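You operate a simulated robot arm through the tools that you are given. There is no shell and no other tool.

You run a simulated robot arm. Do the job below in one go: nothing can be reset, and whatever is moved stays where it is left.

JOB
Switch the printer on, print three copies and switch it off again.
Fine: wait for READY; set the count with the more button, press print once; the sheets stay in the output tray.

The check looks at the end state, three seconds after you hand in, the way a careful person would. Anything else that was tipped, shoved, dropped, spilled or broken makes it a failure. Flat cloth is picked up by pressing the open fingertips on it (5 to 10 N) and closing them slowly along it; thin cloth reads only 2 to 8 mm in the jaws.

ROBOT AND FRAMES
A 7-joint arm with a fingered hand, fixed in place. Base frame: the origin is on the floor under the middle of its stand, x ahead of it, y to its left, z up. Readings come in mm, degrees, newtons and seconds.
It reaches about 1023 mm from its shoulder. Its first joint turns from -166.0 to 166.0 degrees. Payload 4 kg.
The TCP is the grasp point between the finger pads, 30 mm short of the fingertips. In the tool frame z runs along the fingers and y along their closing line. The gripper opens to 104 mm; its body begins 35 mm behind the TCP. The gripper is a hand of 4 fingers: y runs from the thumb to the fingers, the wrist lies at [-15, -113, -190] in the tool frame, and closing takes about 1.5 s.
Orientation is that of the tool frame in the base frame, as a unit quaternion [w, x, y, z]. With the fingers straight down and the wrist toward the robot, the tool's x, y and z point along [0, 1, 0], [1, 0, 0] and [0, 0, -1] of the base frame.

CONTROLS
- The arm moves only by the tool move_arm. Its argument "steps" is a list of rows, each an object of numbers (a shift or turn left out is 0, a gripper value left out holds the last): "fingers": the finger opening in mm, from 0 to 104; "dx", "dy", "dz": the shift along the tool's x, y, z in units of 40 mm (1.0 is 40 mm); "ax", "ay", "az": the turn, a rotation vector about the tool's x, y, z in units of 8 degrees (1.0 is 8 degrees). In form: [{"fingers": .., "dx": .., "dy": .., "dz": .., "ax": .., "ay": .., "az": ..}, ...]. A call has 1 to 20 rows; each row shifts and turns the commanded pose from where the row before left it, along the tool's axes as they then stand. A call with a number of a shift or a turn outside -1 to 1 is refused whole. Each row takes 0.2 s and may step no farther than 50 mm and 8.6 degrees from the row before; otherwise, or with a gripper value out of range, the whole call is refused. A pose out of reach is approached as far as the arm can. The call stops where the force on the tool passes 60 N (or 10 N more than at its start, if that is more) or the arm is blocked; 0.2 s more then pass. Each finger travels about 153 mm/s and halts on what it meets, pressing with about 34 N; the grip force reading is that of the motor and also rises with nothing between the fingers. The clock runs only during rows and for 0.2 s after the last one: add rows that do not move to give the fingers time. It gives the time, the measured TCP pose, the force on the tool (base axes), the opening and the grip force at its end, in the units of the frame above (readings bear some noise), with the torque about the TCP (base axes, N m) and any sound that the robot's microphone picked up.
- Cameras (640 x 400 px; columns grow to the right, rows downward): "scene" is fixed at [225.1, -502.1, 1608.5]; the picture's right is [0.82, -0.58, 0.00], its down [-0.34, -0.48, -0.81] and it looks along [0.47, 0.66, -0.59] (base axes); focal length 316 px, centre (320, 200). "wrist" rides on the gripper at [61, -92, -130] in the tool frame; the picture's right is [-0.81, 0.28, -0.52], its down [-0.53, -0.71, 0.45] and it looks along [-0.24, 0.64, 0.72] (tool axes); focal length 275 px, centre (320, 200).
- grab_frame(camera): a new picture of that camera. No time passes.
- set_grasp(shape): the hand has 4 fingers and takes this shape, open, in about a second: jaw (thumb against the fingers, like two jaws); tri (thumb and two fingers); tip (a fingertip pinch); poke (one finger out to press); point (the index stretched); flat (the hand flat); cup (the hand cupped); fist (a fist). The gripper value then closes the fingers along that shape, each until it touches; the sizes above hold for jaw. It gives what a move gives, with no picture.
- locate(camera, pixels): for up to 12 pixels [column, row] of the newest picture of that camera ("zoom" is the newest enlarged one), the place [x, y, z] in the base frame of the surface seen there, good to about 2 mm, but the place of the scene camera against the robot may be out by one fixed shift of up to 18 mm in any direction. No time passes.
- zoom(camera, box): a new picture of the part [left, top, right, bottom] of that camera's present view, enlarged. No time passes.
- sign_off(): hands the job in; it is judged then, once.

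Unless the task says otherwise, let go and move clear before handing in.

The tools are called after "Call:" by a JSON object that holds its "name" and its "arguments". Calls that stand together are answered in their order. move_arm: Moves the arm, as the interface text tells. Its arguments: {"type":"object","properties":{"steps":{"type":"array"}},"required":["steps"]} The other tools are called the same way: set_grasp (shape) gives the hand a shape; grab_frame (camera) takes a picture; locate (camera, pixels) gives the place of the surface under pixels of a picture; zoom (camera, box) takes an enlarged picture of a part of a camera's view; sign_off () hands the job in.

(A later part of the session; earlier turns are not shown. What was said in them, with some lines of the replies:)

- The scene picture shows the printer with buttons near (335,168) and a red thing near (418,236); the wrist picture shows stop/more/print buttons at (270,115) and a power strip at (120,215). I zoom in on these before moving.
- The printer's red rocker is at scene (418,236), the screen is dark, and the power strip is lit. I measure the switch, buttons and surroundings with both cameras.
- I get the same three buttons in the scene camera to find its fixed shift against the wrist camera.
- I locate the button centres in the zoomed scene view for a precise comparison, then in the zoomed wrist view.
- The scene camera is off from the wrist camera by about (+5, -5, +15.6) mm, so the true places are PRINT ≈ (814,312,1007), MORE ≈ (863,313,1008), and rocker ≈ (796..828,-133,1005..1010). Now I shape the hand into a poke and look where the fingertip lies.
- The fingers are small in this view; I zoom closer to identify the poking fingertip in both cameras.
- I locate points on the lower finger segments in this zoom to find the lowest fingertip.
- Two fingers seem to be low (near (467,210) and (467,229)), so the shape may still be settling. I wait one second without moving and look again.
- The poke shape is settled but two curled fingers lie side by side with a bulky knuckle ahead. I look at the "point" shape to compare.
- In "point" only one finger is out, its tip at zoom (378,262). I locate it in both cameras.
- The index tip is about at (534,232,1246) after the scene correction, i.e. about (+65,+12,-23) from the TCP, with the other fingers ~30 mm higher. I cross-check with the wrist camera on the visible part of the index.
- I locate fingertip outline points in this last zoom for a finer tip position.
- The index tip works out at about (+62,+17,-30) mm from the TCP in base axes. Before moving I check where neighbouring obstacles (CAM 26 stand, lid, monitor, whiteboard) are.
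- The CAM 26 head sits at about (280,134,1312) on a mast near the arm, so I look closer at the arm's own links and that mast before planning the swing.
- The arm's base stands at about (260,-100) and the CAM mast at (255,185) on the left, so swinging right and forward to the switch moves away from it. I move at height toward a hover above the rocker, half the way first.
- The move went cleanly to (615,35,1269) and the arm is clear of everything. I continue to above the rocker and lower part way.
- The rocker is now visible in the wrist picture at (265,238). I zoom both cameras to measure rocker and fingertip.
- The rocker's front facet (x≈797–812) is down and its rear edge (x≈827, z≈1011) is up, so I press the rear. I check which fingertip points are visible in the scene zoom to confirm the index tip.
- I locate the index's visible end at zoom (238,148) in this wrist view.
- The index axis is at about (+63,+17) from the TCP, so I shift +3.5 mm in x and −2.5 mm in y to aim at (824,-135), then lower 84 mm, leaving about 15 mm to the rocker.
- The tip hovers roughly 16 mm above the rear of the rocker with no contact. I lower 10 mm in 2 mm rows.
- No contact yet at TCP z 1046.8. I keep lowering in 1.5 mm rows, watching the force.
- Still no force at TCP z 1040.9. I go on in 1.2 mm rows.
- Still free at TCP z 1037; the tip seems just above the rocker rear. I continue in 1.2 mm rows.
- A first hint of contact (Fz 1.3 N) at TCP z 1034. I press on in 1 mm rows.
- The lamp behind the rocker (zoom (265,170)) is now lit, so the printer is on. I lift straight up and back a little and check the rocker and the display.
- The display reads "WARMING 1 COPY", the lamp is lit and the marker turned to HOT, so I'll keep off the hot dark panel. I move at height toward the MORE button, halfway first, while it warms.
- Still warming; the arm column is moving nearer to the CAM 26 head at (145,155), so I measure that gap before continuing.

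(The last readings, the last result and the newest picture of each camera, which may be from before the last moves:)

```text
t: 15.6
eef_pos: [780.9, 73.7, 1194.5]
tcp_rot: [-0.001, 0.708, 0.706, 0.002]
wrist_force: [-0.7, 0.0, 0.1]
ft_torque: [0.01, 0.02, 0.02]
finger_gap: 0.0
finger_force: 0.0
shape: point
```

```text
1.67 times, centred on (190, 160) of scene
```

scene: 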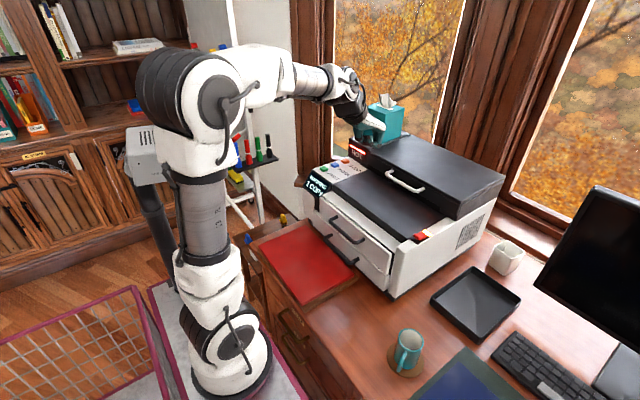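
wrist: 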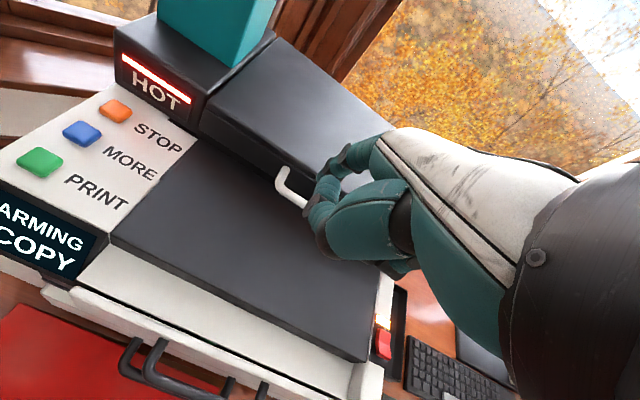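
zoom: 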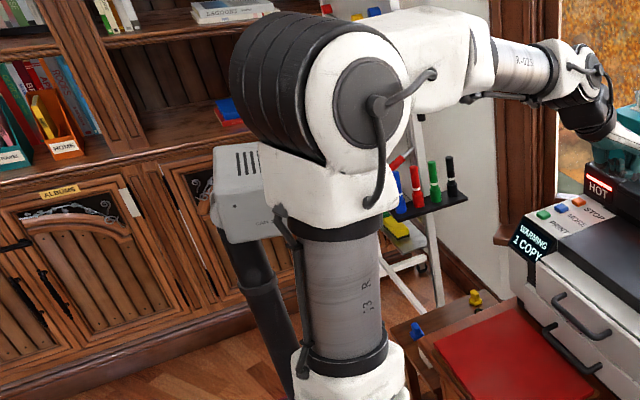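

The CAM head face (y≥121) stays over 100 mm from the elbow and planned forearm line, so it's safe. I continue to above MORE.

Call:
{"name": "move_arm", "arguments": {"steps": [{"dx": 0.8, "dy": 0.066}, {"dx": 0.8, "dy": 0.066}, {"dx": 0.8, "dy": 0.066}, {"dx": 0.8, "dy": 0.066}, {"dx": 0.8, "dy": 0.066}, {"dx": 0.8, "dy": 0.066}, {"dx": 0.76, "dy": 0.08}]}}

Call:
{"name": "grab_frame", "arguments": {"camera": "scene"}}

Call:
{"name": "grab_frame", "arguments": {"camera": "wrist"}}

```text
t: 17.2
eef_pos: [799.3, 296.1, 1196.3]
tcp_rot: [-0.001, 0.707, 0.707, 0.001]
wrist_force: [1.2, -0.2, 0.7]
ft_torque: [0.01, -0.01, 0.03]
finger_gap: 0.0
finger_force: 0.0
shape: point
```

```text
taken
```

scene: 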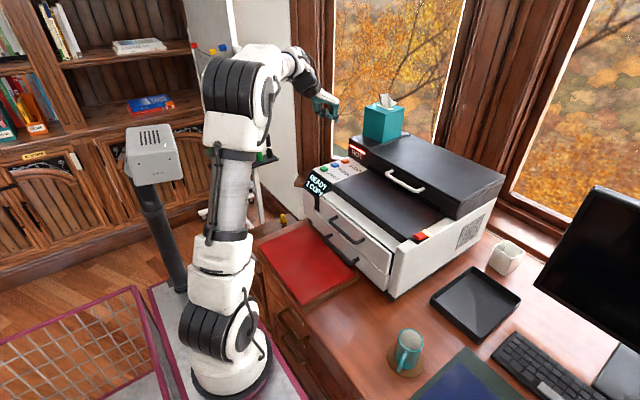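

```text
taken
```

wrist: 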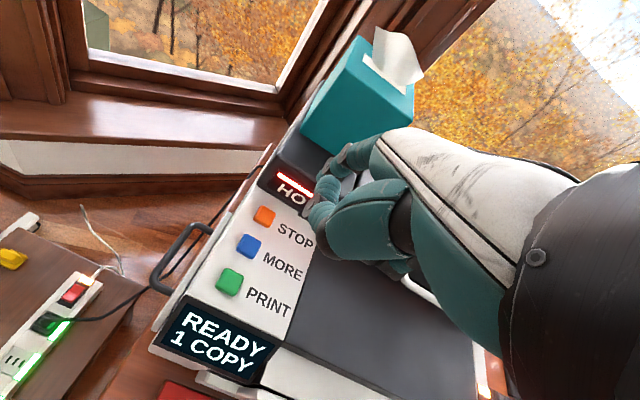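

The display now reads "READY 1 COPY". I re-measure the buttons from here with the wrist camera, and the fingertip.

Call:
{"name": "locate", "arguments": {"camera": "wrist", "pixels": [[264, 216], [249, 245], [229, 282], [260, 240], [249, 237], [240, 249], [318, 185], [322, 180], [228, 273], [218, 285]]}}

Call:
{"name": "zoom", "arguments": {"camera": "wrist", "box": [210, 140, 370, 310]}}

Call:
{"name": "zoom", "arguments": {"camera": "scene", "box": [290, 80, 390, 200]}}

```text
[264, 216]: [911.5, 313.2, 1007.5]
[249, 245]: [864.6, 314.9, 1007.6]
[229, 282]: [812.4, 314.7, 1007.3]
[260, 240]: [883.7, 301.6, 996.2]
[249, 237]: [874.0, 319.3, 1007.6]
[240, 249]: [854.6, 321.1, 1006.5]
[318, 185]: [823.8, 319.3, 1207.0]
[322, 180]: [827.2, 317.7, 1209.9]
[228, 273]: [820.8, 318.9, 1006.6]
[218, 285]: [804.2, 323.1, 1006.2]
```

```text
2.35 times, centred on (290, 225) of wrist
```

zoom: 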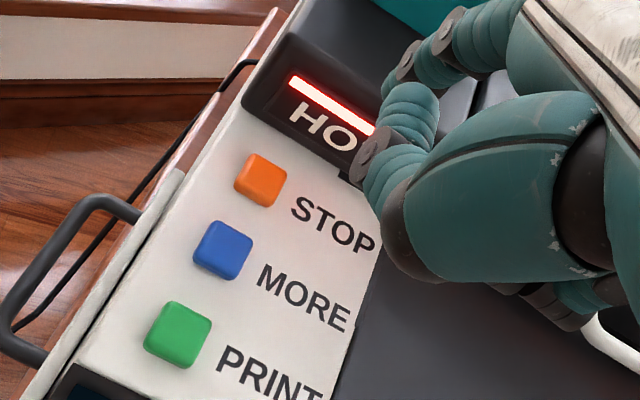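

```text
3.33 times, centred on (340, 140) of scene
```

zoom: 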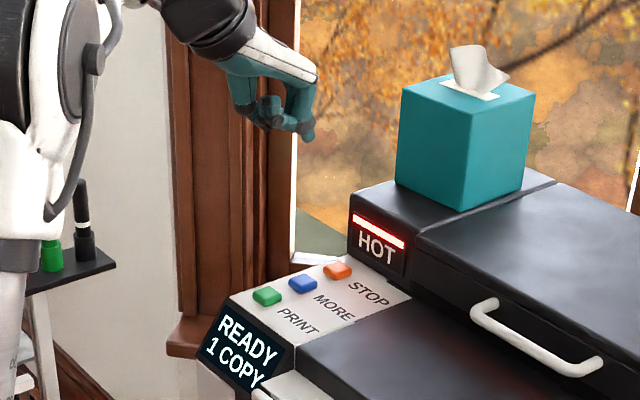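

The index tip is at (308,137) of the scene zoom; I locate it to confirm its offset above MORE.

Call:
{"name": "locate", "arguments": {"camera": "zoom", "pixels": [[308, 137], [306, 132], [308, 128], [305, 122], [311, 134], [300, 126], [270, 120]]}}

```text
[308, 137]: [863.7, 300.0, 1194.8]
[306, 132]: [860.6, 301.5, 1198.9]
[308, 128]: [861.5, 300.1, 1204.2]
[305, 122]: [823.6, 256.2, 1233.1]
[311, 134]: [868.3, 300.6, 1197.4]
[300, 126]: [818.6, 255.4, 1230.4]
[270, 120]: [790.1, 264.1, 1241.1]
```

The tip axis is confirmed at about (+63,+16) from the TCP. I align over MORE (864,314) and descend to about 20 mm above it.

Call:
{"name": "move_arm", "arguments": {"steps": [{"dx": 0.05, "dy": 0.04}, {"dz": 0.9}, {"dz": 0.9}, {"dz": 0.9}, {"dz": 0.9}, {"dz": 0}]}}

Call:
{"name": "grab_frame", "arguments": {"camera": "wrist"}}

Call:
{"name": "zoom", "arguments": {"camera": "scene", "box": [290, 110, 390, 210]}}

```text
t: 18.6
eef_pos: [800.3, 297.3, 1051.3]
tcp_rot: [0.0, 0.707, 0.707, 0.0]
wrist_force: [-0.2, -0.1, 0.2]
ft_torque: [-0.01, -0.01, 0.0]
finger_gap: 0.0
finger_force: 0.1
shape: point
```

```text
taken
```

wrist: 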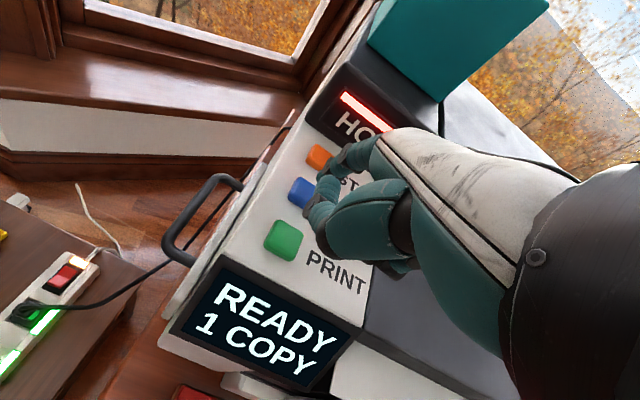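

```text
4.00 times, centred on (340, 160) of scene
```

zoom: 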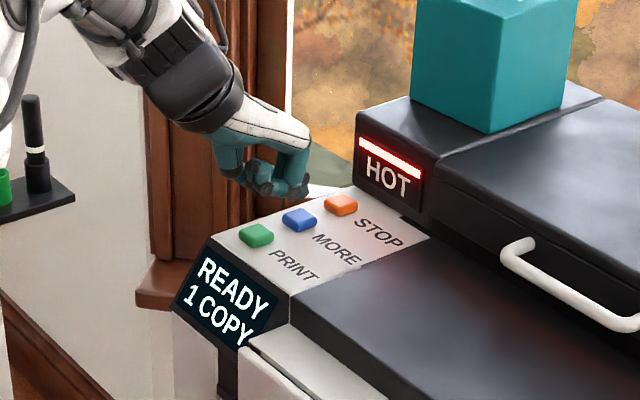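

The tip (scene zoom (302,193)) hovers straight above the blue MORE button at (298,218). I lower 15 mm in small rows.

Call:
{"name": "move_arm", "arguments": {"steps": [{"dz": 0.1}, {"dz": 0.1}, {"dz": 0.1}, {"dz": 0.05}, {"dz": 0.03}]}}

Call:
{"name": "zoom", "arguments": {"camera": "scene", "box": [310, 140, 370, 190]}}

Call:
{"name": "zoom", "arguments": {"camera": "wrist", "box": [250, 120, 370, 280]}}

```text
t: 19.8
eef_pos: [800.3, 295.9, 1036.4]
tcp_rot: [-0.002, 0.707, 0.707, 0.002]
wrist_force: [-0.4, 0.1, -0.1]
ft_torque: [0.0, -0.01, 0.02]
finger_gap: 0.0
finger_force: 0.1
shape: point
```

```text
8.00 times, centred on (340, 165) of scene
```

zoom: 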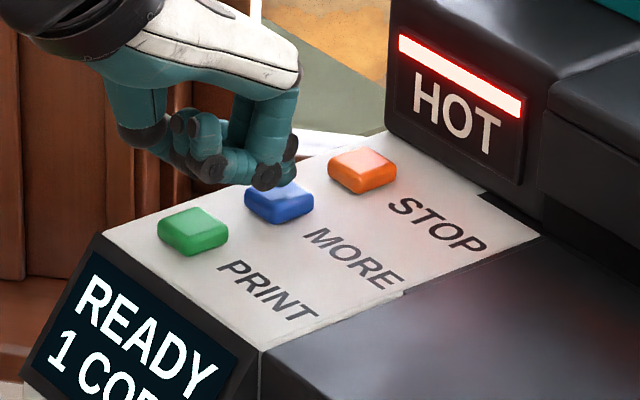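

```text
2.50 times, centred on (310, 200) of wrist
```

zoom: 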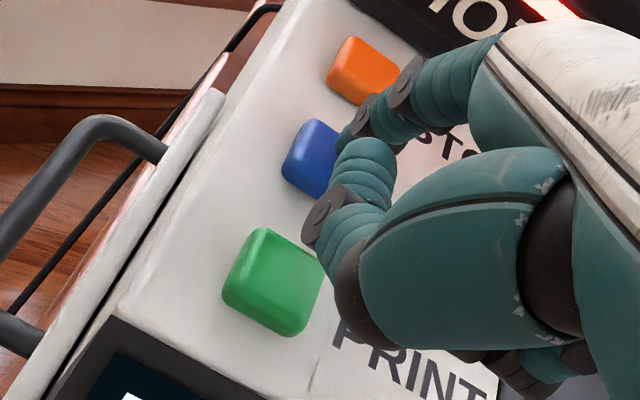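

The tip is just above MORE. I lower in 1.2 mm rows and watch force, sound and display.

Call:
{"name": "move_arm", "arguments": {"steps": [{"dz": 0.03}, {"dz": 0.03}, {"dz": 0.03}]}}

Call:
{"name": "zoom", "arguments": {"camera": "scene", "box": [300, 140, 370, 210]}}

```text
t: 20.6
eef_pos: [801.5, 297.5, 1032.8]
tcp_rot: [-0.001, 0.707, 0.707, 0.001]
wrist_force: [-0.7, 0.6, -0.2]
ft_torque: [0.01, 0.0, 0.01]
finger_gap: 0.0
finger_force: 0.0
shape: point
```

```text
5.71 times, centred on (335, 175) of scene
```

zoom: 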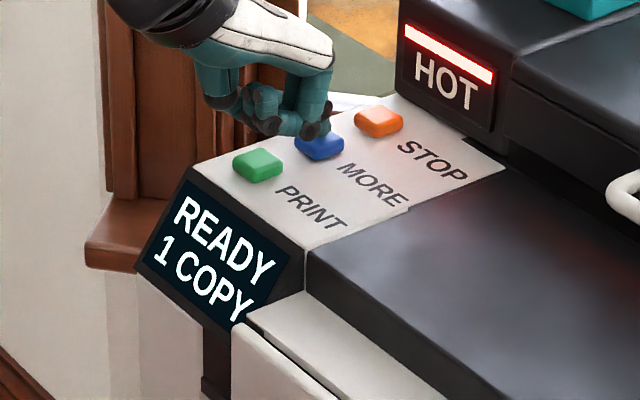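

No contact yet at TCP z 1032.8; the display still says 1 COPY. I lower further in 1.2 mm rows.

Call:
{"name": "move_arm", "arguments": {"steps": [{"dz": 0.03}, {"dz": 0.03}]}}

Call:
{"name": "zoom", "arguments": {"camera": "scene", "box": [300, 140, 370, 210]}}

```text
t: 21.2
eef_pos: [801.0, 297.4, 1031.7]
tcp_rot: [-0.002, 0.707, 0.707, 0.001]
wrist_force: [0.5, 1.3, -0.3]
ft_torque: [0.0, -0.03, -0.01]
finger_gap: 0.1
finger_force: 0.0
shape: point
```

```text
5.71 times, centred on (335, 175) of scene
```

zoom: 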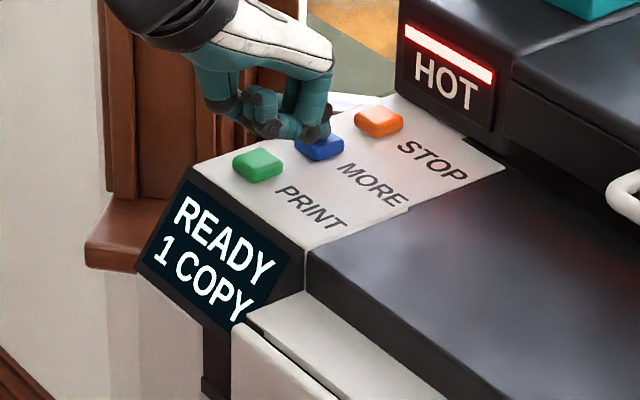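

Contact is about to be made (TCP z 1031). Two more small rows down.

Call:
{"name": "move_arm", "arguments": {"steps": [{"dz": 0.03}, {"dz": 0.03}]}}

Call:
{"name": "zoom", "arguments": {"camera": "scene", "box": [300, 140, 370, 210]}}

```text
t: 21.8
eef_pos: [801.2, 297.5, 1028.7]
tcp_rot: [-0.001, 0.707, 0.707, 0.002]
wrist_force: [0.6, -0.9, 2.0]
ft_torque: [0.02, -0.12, 0.0]
finger_gap: 0.1
finger_force: 0.1
shape: point
```

```text
5.71 times, centred on (335, 175) of scene
```

zoom: 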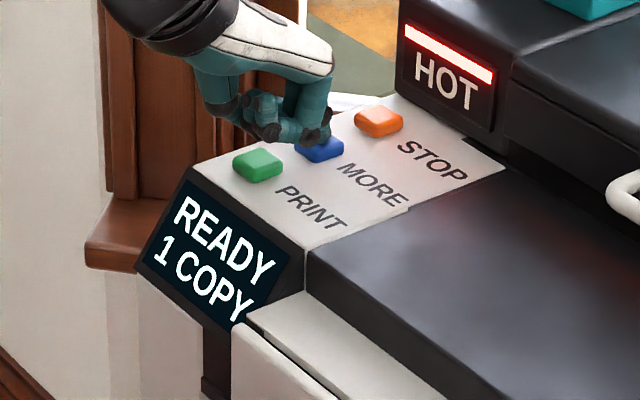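

Contact: Fz 2.0 N at TCP z 1028.7, still 1 COPY. I press another 1.2 mm at a time.

Call:
{"name": "move_arm", "arguments": {"steps": [{"dz": 0.03}]}}

Call:
{"name": "zoom", "arguments": {"camera": "scene", "box": [300, 140, 370, 210]}}

```text
t: 22.2
eef_pos: [801.1, 298.0, 1027.5]
tcp_rot: [-0.002, 0.706, 0.708, 0.002]
wrist_force: [-0.2, 0.0, 3.0]
ft_torque: [0.04, -0.15, 0.01]
finger_gap: 0.1
finger_force: 0.1
shape: point
heard: click
```

```text
5.71 times, centred on (335, 175) of scene
```

zoom: 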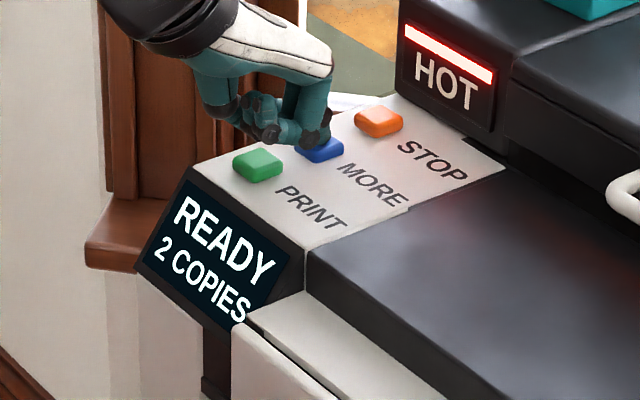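

A click was heard and the display reads "2 COPIES". I lift clear by 8 mm to release the button.

Call:
{"name": "move_arm", "arguments": {"steps": [{"dz": -0.1}, {"dz": -0.1}, {"dz": 0}]}}

Call:
{"name": "zoom", "arguments": {"camera": "scene", "box": [300, 140, 370, 210]}}

```text
t: 23.0
eef_pos: [801.0, 296.8, 1035.4]
tcp_rot: [-0.002, 0.707, 0.707, 0.001]
wrist_force: [-0.8, 0.6, 0.4]
ft_torque: [-0.02, 0.0, 0.03]
finger_gap: 0.0
finger_force: 0.0
shape: point
```

```text
5.71 times, centred on (335, 175) of scene
```

zoom: 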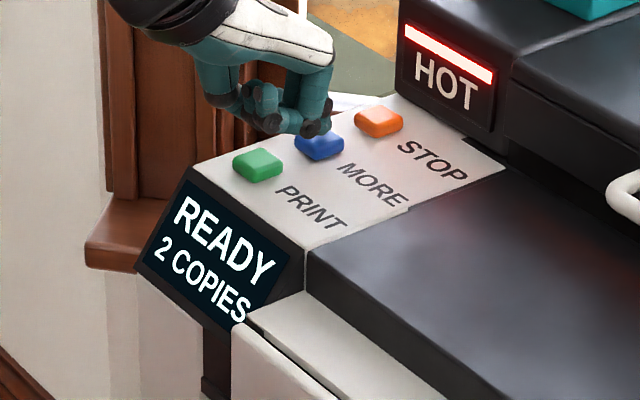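

The button is released and it still reads "2 COPIES". I press MORE once more, 8 mm down in small rows.

Call:
{"name": "move_arm", "arguments": {"steps": [{"dz": 0.08}, {"dz": 0.04}, {"dz": 0.03}, {"dz": 0.03}]}}

Call:
{"name": "zoom", "arguments": {"camera": "scene", "box": [300, 140, 370, 210]}}

```text
t: 24.0
eef_pos: [801.2, 296.9, 1027.2]
tcp_rot: [-0.002, 0.707, 0.707, 0.001]
wrist_force: [-0.2, -0.7, 2.1]
ft_torque: [0.05, -0.14, 0.03]
finger_gap: 0.2
finger_force: 0.1
shape: point
```

```text
5.71 times, centred on (335, 175) of scene
```

zoom: 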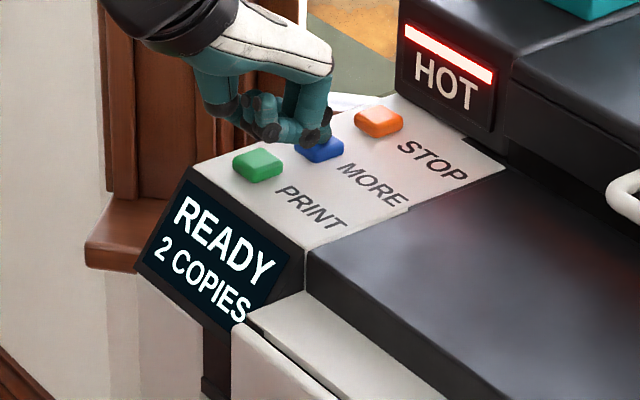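

Fz 2.1 N and still 2 COPIES, just short of the click point. One more 1 mm row.

Call:
{"name": "move_arm", "arguments": {"steps": [{"dz": 0.03}]}}

Call:
{"name": "zoom", "arguments": {"camera": "scene", "box": [300, 140, 370, 210]}}

```text
t: 24.4
eef_pos: [800.9, 297.7, 1027.3]
tcp_rot: [-0.001, 0.707, 0.707, 0.001]
wrist_force: [-0.5, -0.8, 3.1]
ft_torque: [0.0, -0.17, -0.01]
finger_gap: 0.0
finger_force: 0.1
shape: point
heard: click
```

```text
5.71 times, centred on (335, 175) of scene
```

zoom: 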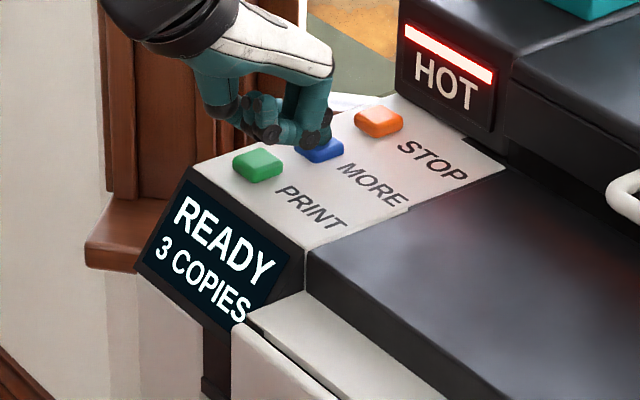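

The display reads "READY 3 COPIES". I lift off and go back 50 mm over PRINT, staying high, and look before pressing.

Call:
{"name": "move_arm", "arguments": {"steps": [{"dz": -0.2}, {"dz": -0.8}, {"dy": -0.63}, {"dy": -0.63}, {"dx": 0.01}]}}

Call:
{"name": "grab_frame", "arguments": {"camera": "wrist"}}

Call:
{"name": "zoom", "arguments": {"camera": "scene", "box": [290, 130, 450, 300]}}

```text
t: 25.6
eef_pos: [751.3, 298.0, 1067.2]
tcp_rot: [-0.001, 0.707, 0.707, 0.001]
wrist_force: [-0.4, 0.5, -0.6]
ft_torque: [0.02, -0.02, 0.01]
finger_gap: 0.0
finger_force: 0.0
shape: point
```

```text
taken
```

wrist: 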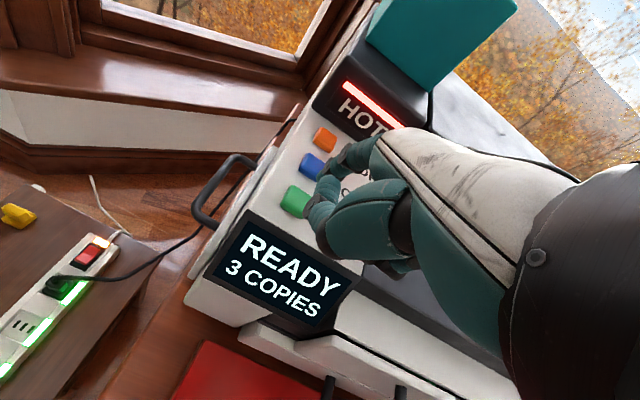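

```text
2.35 times, centred on (370, 215) of scene
```

zoom: 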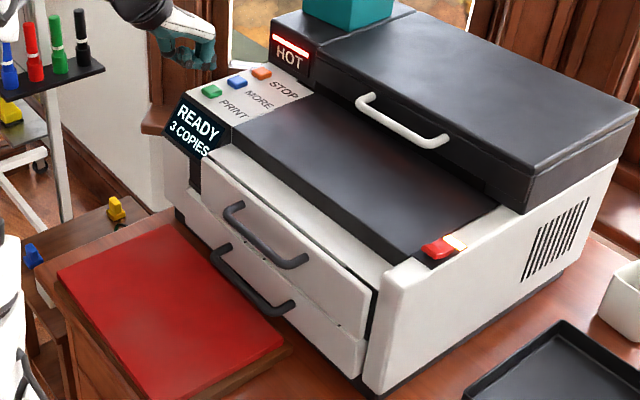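

"READY 3 COPIES", with the tip now at about (814,314) over PRINT. I lower 33 mm to just above it and check the aim.

Call:
{"name": "move_arm", "arguments": {"steps": [{"dz": 0.4}, {"dz": 0.3}, {"dz": 0.1}, {"dz": 0}]}}

Call:
{"name": "zoom", "arguments": {"camera": "scene", "box": [300, 140, 370, 210]}}

Call:
{"name": "zoom", "arguments": {"camera": "wrist", "box": [250, 120, 370, 280]}}

```text
t: 26.6
eef_pos: [750.6, 298.0, 1035.0]
tcp_rot: [-0.002, 0.707, 0.707, 0.002]
wrist_force: [1.0, -0.4, 0.1]
ft_torque: [0.02, 0.01, -0.01]
finger_gap: 0.0
finger_force: 0.1
shape: point
```

```text
5.71 times, centred on (335, 175) of scene
```

zoom: 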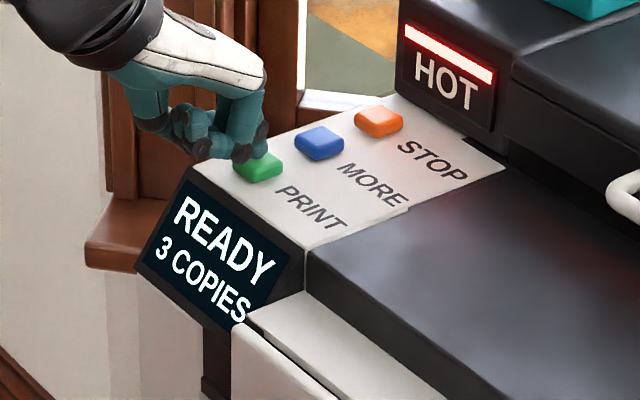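

```text
2.50 times, centred on (310, 200) of wrist
```

zoom: 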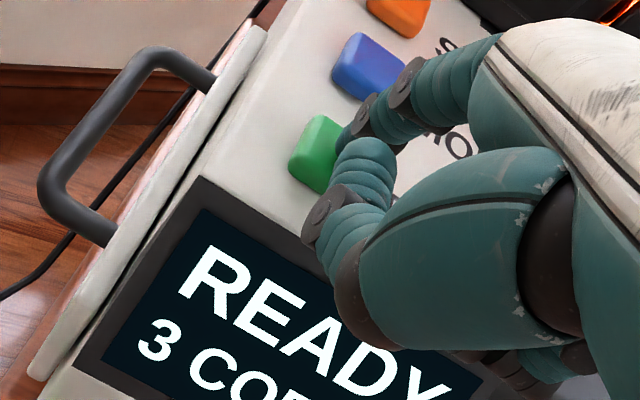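

The tip is right above the green PRINT button. I press down in small rows.

Call:
{"name": "move_arm", "arguments": {"steps": [{"dz": 0.08}, {"dz": 0.04}, {"dz": 0.03}, {"dz": 0.03}]}}

Call:
{"name": "zoom", "arguments": {"camera": "scene", "box": [300, 140, 370, 210]}}

```text
t: 27.6
eef_pos: [750.1, 297.7, 1027.6]
tcp_rot: [-0.002, 0.707, 0.708, 0.002]
wrist_force: [-0.9, 0.1, 3.2]
ft_torque: [0.02, -0.11, -0.04]
finger_gap: 0.0
finger_force: 0.2
shape: point
heard: click
```

```text
5.71 times, centred on (335, 175) of scene
```

zoom: 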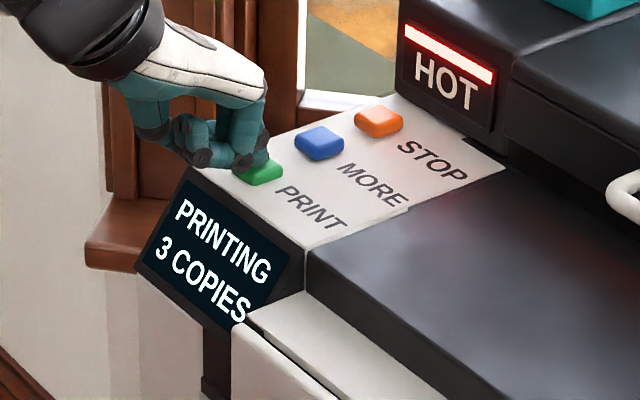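

Click heard and the display says "PRINTING 3 COPIES". I lift straight up well clear and watch the print run.

Call:
{"name": "move_arm", "arguments": {"steps": [{"dz": -0.2}, {"dz": -0.9}, {"dz": -0.9}, {"dz": -0.9}, {"dz": -0.9}, {"dz": -0.4}]}}

Call:
{"name": "grab_frame", "arguments": {"camera": "scene"}}

Call:
{"name": "zoom", "arguments": {"camera": "scene", "box": [290, 130, 450, 300]}}

```text
t: 29.0
eef_pos: [751.9, 296.9, 1196.8]
tcp_rot: [-0.002, 0.708, 0.707, 0.002]
wrist_force: [-0.7, -1.0, 0.4]
ft_torque: [-0.01, 0.01, -0.01]
finger_gap: 0.1
finger_force: 0.0
shape: point
```

```text
taken
```

scene: 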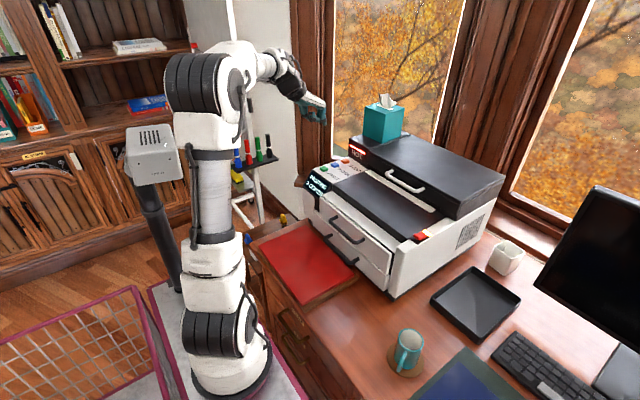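

```text
2.35 times, centred on (370, 215) of scene
```

zoom: 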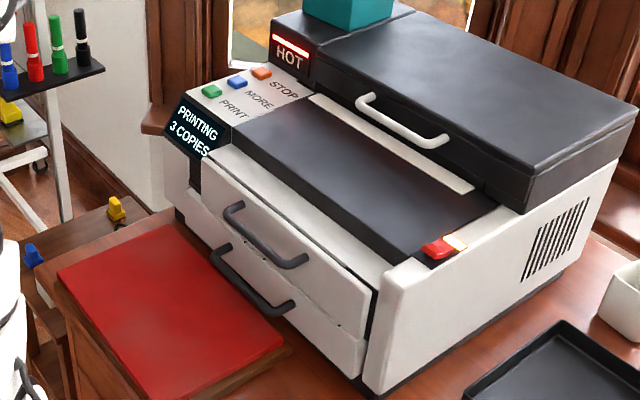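

A sheet is coming out from under the lid onto the dark top tray (zoom (390,145)). While it prints I swing back at height to above the rocker's front end.

Call:
{"name": "move_arm", "arguments": {"steps": [{"dx": -0.8, "dy": -0.027}, {"dx": -0.8, "dy": -0.027}, {"dx": -0.8, "dy": -0.027}, {"dx": -0.8, "dy": -0.027}, {"dx": -0.8, "dy": -0.027}, {"dx": -0.8, "dy": -0.027}, {"dx": -0.8, "dy": -0.027}, {"dx": -0.8, "dy": -0.027}, {"dx": -0.8, "dy": -0.027}, {"dx": -0.8, "dy": -0.027}, {"dx": -0.8, "dy": -0.027}, {"dx": -0.8, "dy": -0.027}, {"dx": -0.8, "dy": -0.027}, {"dx": -0.8, "dy": -0.027}]}}

Call:
{"name": "grab_frame", "arguments": {"camera": "scene"}}

Call:
{"name": "grab_frame", "arguments": {"camera": "wrist"}}

Call:
{"name": "zoom", "arguments": {"camera": "scene", "box": [290, 130, 450, 260]}}

```text
t: 32.0
eef_pos: [735.8, -150.9, 1195.5]
tcp_rot: [-0.002, 0.707, 0.707, 0.0]
wrist_force: [-0.4, 0.2, -0.2]
ft_torque: [-0.01, -0.02, -0.01]
finger_gap: 0.0
finger_force: 0.1
shape: point
```

```text
taken
```

scene: 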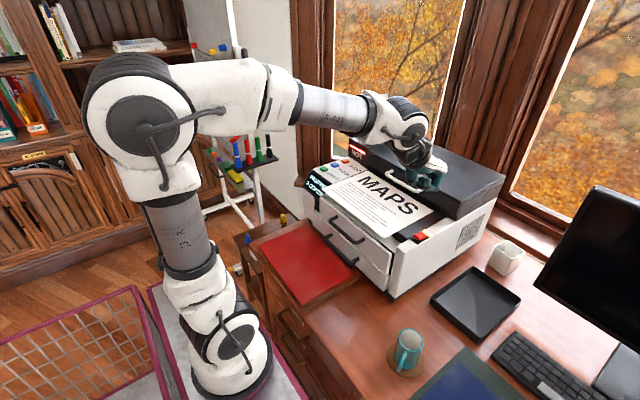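

```text
taken
```

wrist: 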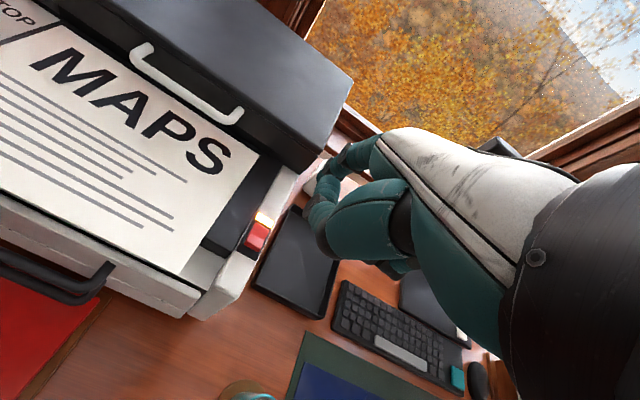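

```text
3.08 times, centred on (370, 195) of scene
```

zoom: 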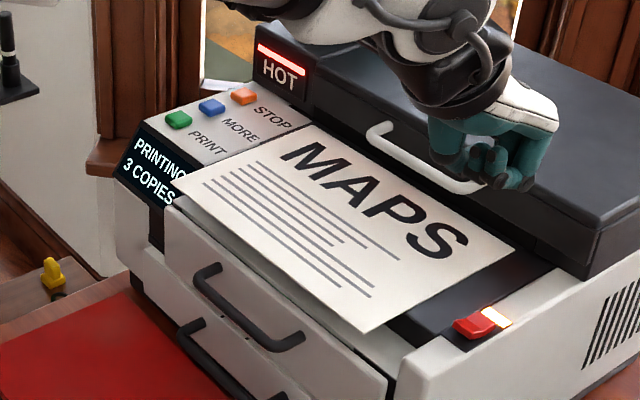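

The first "MAPS" sheet is out on the tray, with PRINTING still shown and its edge well left of the rocker. I wait four seconds.

Call:
{"name": "move_arm", "arguments": {"steps": [{"dx": 0}, {"dx": 0}, {"dx": 0}, {"dx": 0}, {"dx": 0}, {"dx": 0}, {"dx": 0}, {"dx": 0}, {"dx": 0}, {"dx": 0}, {"dx": 0}, {"dx": 0}, {"dx": 0}, {"dx": 0}, {"dx": 0}, {"dx": 0}, {"dx": 0}, {"dx": 0}, {"dx": 0}, {"dx": 0}]}}

Call:
{"name": "zoom", "arguments": {"camera": "scene", "box": [290, 130, 450, 260]}}

```text
t: 36.2
eef_pos: [735.3, -150.7, 1193.5]
tcp_rot: [-0.002, 0.707, 0.707, 0.001]
wrist_force: [0.2, 0.8, -0.3]
ft_torque: [0.01, -0.03, 0.01]
finger_gap: 0.0
finger_force: 0.1
shape: point
```

```text
3.08 times, centred on (370, 195) of scene
```

zoom: 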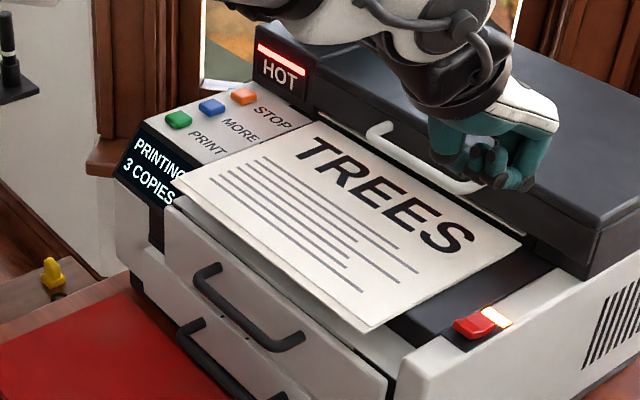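

A second sheet ("TREES") lies on the first and it still says PRINTING. I keep waiting.

Call:
{"name": "move_arm", "arguments": {"steps": [{"dx": 0}, {"dx": 0}, {"dx": 0}, {"dx": 0}, {"dx": 0}, {"dx": 0}, {"dx": 0}, {"dx": 0}, {"dx": 0}, {"dx": 0}, {"dx": 0}, {"dx": 0}, {"dx": 0}, {"dx": 0}, {"dx": 0}, {"dx": 0}, {"dx": 0}, {"dx": 0}, {"dx": 0}, {"dx": 0}]}}

Call:
{"name": "zoom", "arguments": {"camera": "scene", "box": [290, 130, 450, 260]}}

```text
t: 40.4
eef_pos: [734.1, -150.4, 1193.5]
tcp_rot: [-0.001, 0.708, 0.707, 0.001]
wrist_force: [0.3, 0.3, 0.4]
ft_torque: [-0.01, -0.03, -0.03]
finger_gap: 0.0
finger_force: 0.0
shape: point
```

```text
3.08 times, centred on (370, 195) of scene
```

zoom: 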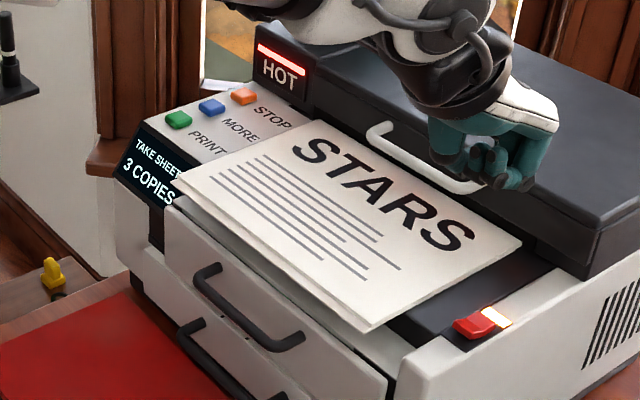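

The display now says "TAKE SHEETS 3 COPIES" and three sheets are stacked; they stay there. I measure the rocker's present tilt from the wrist camera.

Call:
{"name": "zoom", "arguments": {"camera": "wrist", "box": [210, 190, 310, 280]}}

Call:
{"name": "grab_frame", "arguments": {"camera": "wrist"}}

Call:
{"name": "zoom", "arguments": {"camera": "scene", "box": [390, 205, 450, 255]}}

```text
4.44 times, centred on (260, 235) of wrist
```

zoom: 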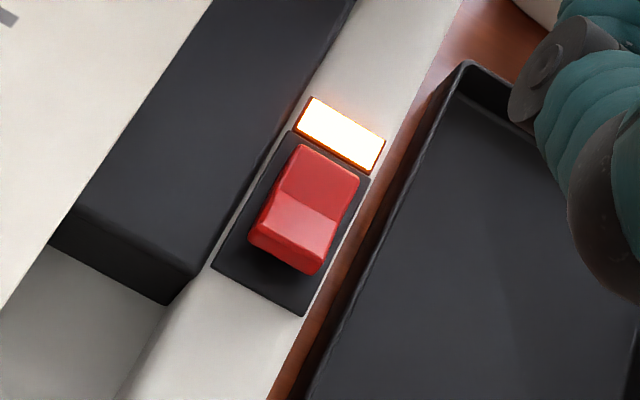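

```text
taken
```

wrist: 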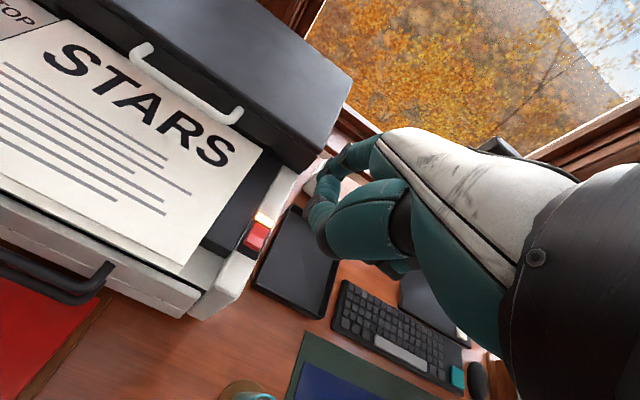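

```text
8.00 times, centred on (420, 230) of scene
```

zoom: 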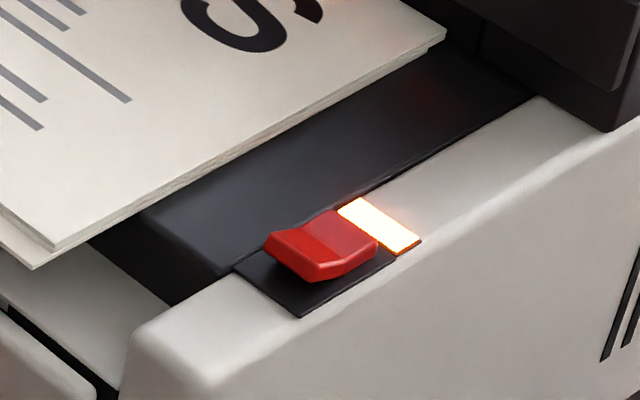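

The rocker's front end is now raised, as expected. I locate its front edge and the sheets' nearest corner in the zoomed scene view and the wrist view.

Call:
{"name": "locate", "arguments": {"camera": "zoom", "pixels": [[290, 250], [280, 240], [310, 268], [325, 240], [355, 230], [440, 35], [35, 240], [240, 140], [270, 235], [318, 275]]}}

Call:
{"name": "locate", "arguments": {"camera": "wrist", "pixels": [[253, 240], [257, 234], [262, 228], [250, 245], [258, 245], [240, 200], [262, 152], [185, 262], [266, 219]]}}

```text
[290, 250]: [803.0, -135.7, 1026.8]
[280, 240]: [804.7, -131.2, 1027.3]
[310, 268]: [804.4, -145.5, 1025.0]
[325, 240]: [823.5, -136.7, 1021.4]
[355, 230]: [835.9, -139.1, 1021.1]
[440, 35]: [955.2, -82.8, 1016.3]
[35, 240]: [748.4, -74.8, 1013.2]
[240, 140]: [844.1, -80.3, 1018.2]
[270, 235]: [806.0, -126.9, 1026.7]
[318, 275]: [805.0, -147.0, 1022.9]
```

```text
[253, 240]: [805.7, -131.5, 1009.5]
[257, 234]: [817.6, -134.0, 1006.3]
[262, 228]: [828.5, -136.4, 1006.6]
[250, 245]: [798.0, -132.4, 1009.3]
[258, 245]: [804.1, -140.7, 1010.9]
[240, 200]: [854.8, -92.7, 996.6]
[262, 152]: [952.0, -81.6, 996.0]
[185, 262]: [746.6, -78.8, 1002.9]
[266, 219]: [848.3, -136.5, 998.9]
```

The raised front edge is at about (800,-136,1011) and the sheets end at y≈-78, so pressing there keeps well clear of them. I align the tip on (801,-136) and descend to about 15 mm above.

Call:
{"name": "move_arm", "arguments": {"steps": [{"dx": -0.04, "dy": 0.06}, {"dz": 0.9}, {"dz": 0.9}, {"dz": 0.9}, {"dz": 0.9}, {"dz": 0}]}}

Call:
{"name": "zoom", "arguments": {"camera": "wrist", "box": [230, 110, 390, 260]}}

Call:
{"name": "zoom", "arguments": {"camera": "scene", "box": [380, 190, 460, 260]}}

```text
t: 41.8
eef_pos: [739.0, -151.9, 1050.8]
tcp_rot: [-0.002, 0.707, 0.707, 0.002]
wrist_force: [-0.5, -0.2, -0.1]
ft_torque: [0.01, -0.01, 0.0]
finger_gap: 0.1
finger_force: 0.1
shape: point
```

```text
2.67 times, centred on (310, 185) of wrist
```

zoom: 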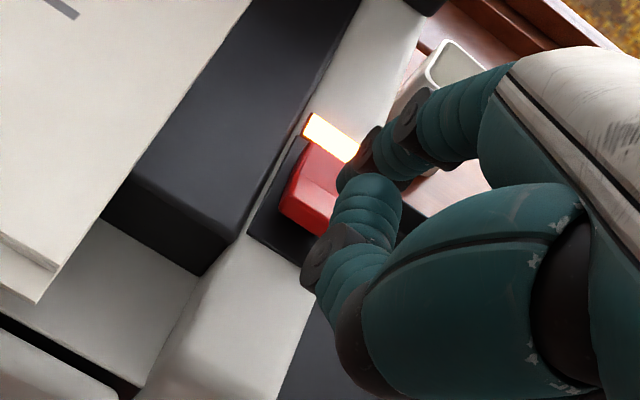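

```text
5.71 times, centred on (420, 225) of scene
```

zoom: 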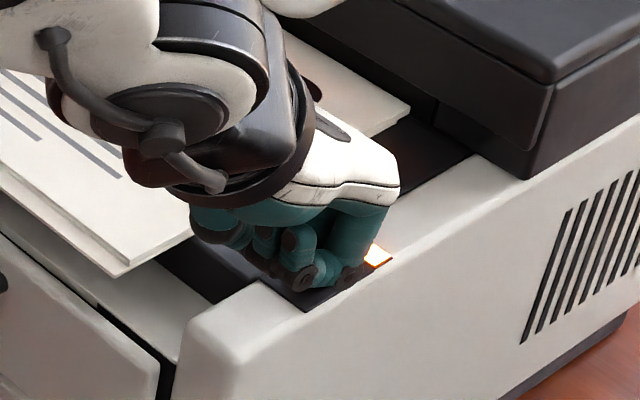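

The tip hovers over the front of the rocker with the sheets untouched to the left. I lower 14 mm in small rows.

Call:
{"name": "move_arm", "arguments": {"steps": [{"dz": 0.1}, {"dz": 0.1}, {"dz": 0.05}, {"dz": 0.05}, {"dz": 0.05}]}}

Call:
{"name": "zoom", "arguments": {"camera": "wrist", "box": [230, 110, 390, 260]}}

```text
t: 43.0
eef_pos: [738.8, -149.9, 1036.5]
tcp_rot: [-0.001, 0.707, 0.707, 0.001]
wrist_force: [-0.8, 0.4, 0.4]
ft_torque: [-0.02, -0.06, 0.03]
finger_gap: 0.0
finger_force: 0.1
shape: point
```

```text
2.67 times, centred on (310, 185) of wrist
```

zoom: 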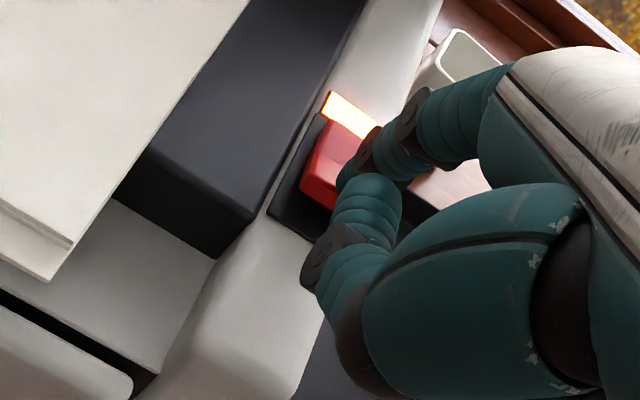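

No clear contact yet at TCP z 1036.5. I press on in 1.2 mm rows.

Call:
{"name": "move_arm", "arguments": {"steps": [{"dz": 0.03}, {"dz": 0.03}, {"dz": 0.03}]}}

Call:
{"name": "zoom", "arguments": {"camera": "wrist", "box": [230, 110, 390, 260]}}

```text
t: 43.8
eef_pos: [738.2, -150.2, 1033.4]
tcp_rot: [-0.001, 0.707, 0.707, 0.001]
wrist_force: [0.4, 0.6, -0.4]
ft_torque: [0.06, -0.01, 0.01]
finger_gap: 0.0
finger_force: 0.1
shape: point
```

```text
2.67 times, centred on (310, 185) of wrist
```

zoom: 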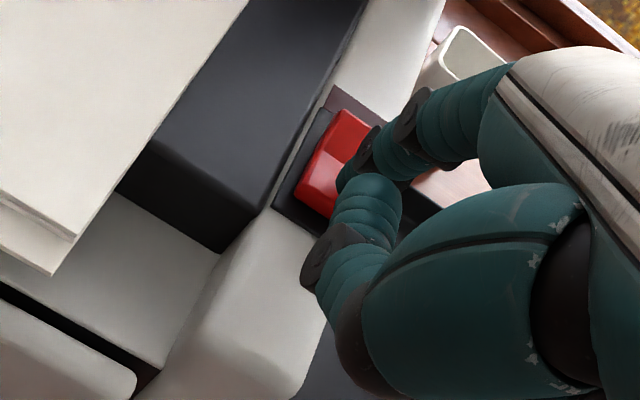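

The lamp (zoom (345,100)) has gone dark, so the switch is off. I lift straight up and check the rocker, display and sheets.

Call:
{"name": "move_arm", "arguments": {"steps": [{"dz": -0.2}, {"dz": -0.9}, {"dz": -0.9}, {"dz": -0.9}, {"dz": -0.9}, {"dz": -0.9}]}}

Call:
{"name": "grab_frame", "arguments": {"camera": "scene"}}

Call:
{"name": "grab_frame", "arguments": {"camera": "wrist"}}

Call:
{"name": "zoom", "arguments": {"camera": "scene", "box": [290, 130, 450, 260]}}

```text
t: 45.2
eef_pos: [738.1, -152.1, 1220.9]
tcp_rot: [-0.001, 0.707, 0.708, 0.001]
wrist_force: [0.0, 0.5, 0.4]
ft_torque: [0.0, -0.05, -0.04]
finger_gap: 0.0
finger_force: 0.1
shape: point
```

```text
taken
```

scene: 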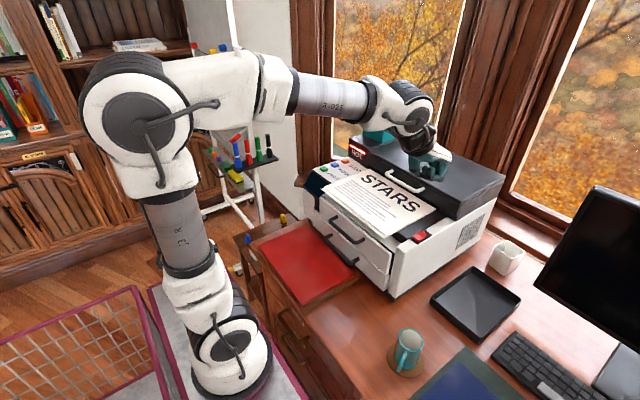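

```text
taken
```

wrist: 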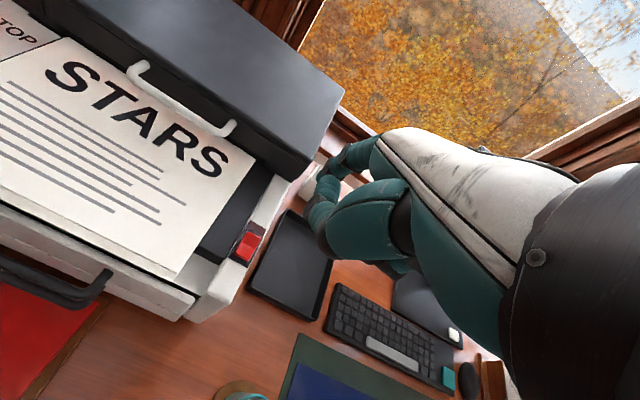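

```text
3.08 times, centred on (370, 195) of scene
```

zoom: 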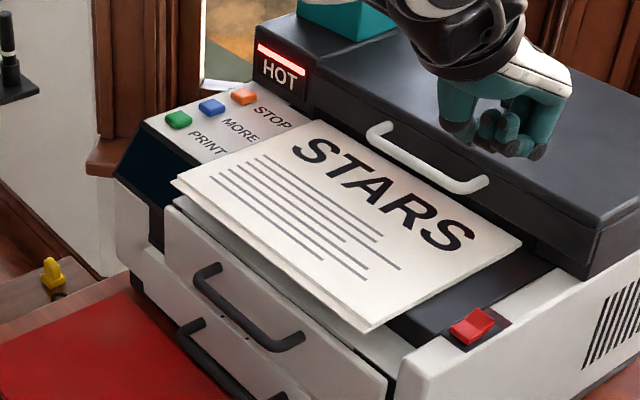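

The display is dark, the rocker is back in its off tilt, the lamp is out and the three sheets lie in the output tray; only the HOT marker still glows as it cools. I draw the hand back clear of the printer.

Call:
{"name": "move_arm", "arguments": {"steps": [{"dy": -0.9}, {"dy": -0.9}, {"dy": -0.9}, {"dy": -0.9}, {"dy": -0.9}, {"dy": 0}, {"dy": 0}, {"dy": 0}, {"dy": 0}, {"dy": 0}]}}

Call:
{"name": "grab_frame", "arguments": {"camera": "scene"}}

Call:
{"name": "zoom", "arguments": {"camera": "scene", "box": [290, 130, 450, 260]}}

```text
t: 47.4
eef_pos: [558.7, -151.8, 1217.5]
tcp_rot: [-0.001, 0.707, 0.707, 0.002]
wrist_force: [0.6, -0.2, 0.3]
ft_torque: [-0.02, -0.01, 0.0]
finger_gap: 0.0
finger_force: 0.1
shape: point
```

```text
taken
```

scene: 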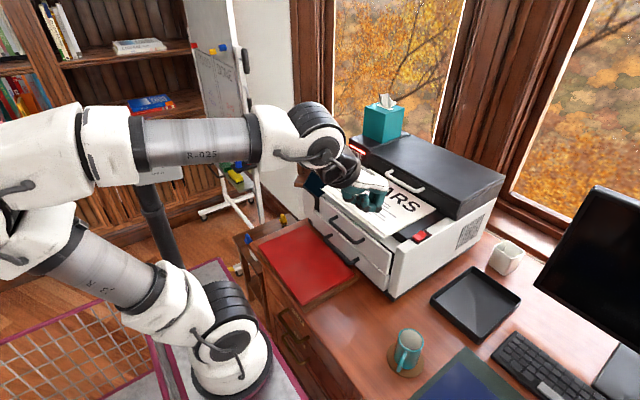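

```text
3.08 times, centred on (370, 195) of scene
```

zoom: 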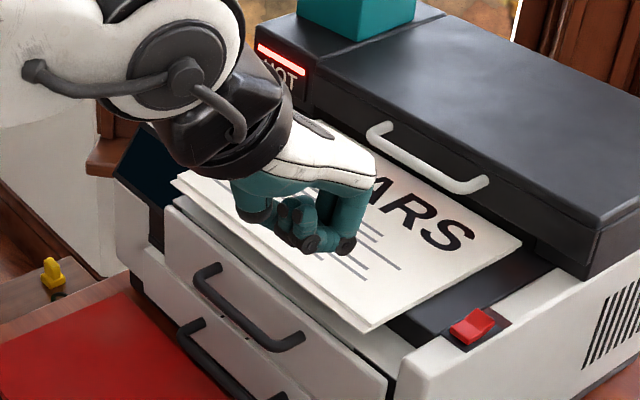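

The hand is back clear at x≈559 with no force on it; the screen is dark, the rocker (zoom (472,325)) is off, and the sheets and surroundings are undisturbed. I hand in the job.

Call:
{"name": "sign_off", "arguments": {}}

```text
The job is handed in.
```

The printer was switched on, printed three copies and is switched off again. I've handed the job in.

- **Printing:** I waited for READY and pressed MORE twice, so the display read 3 COPIES. Then I pressed PRINT once. When it finished, the display showed "TAKE SHEETS 3 COPIES".
- **Sheets:** All three are stacked in the output tray on top of the printer, untouched. Their headings differ: MAPS, TREES and STARS, in that order, with STARS on top. They came from the single print job.
- **Switched off:** I pressed the red switch back. Its lamp went out and the display is dark. The printer's HOT sign was still lit when I handed in, as it had not cooled yet.

I saw nothing else moved or knocked. The hand is clear of the printer.
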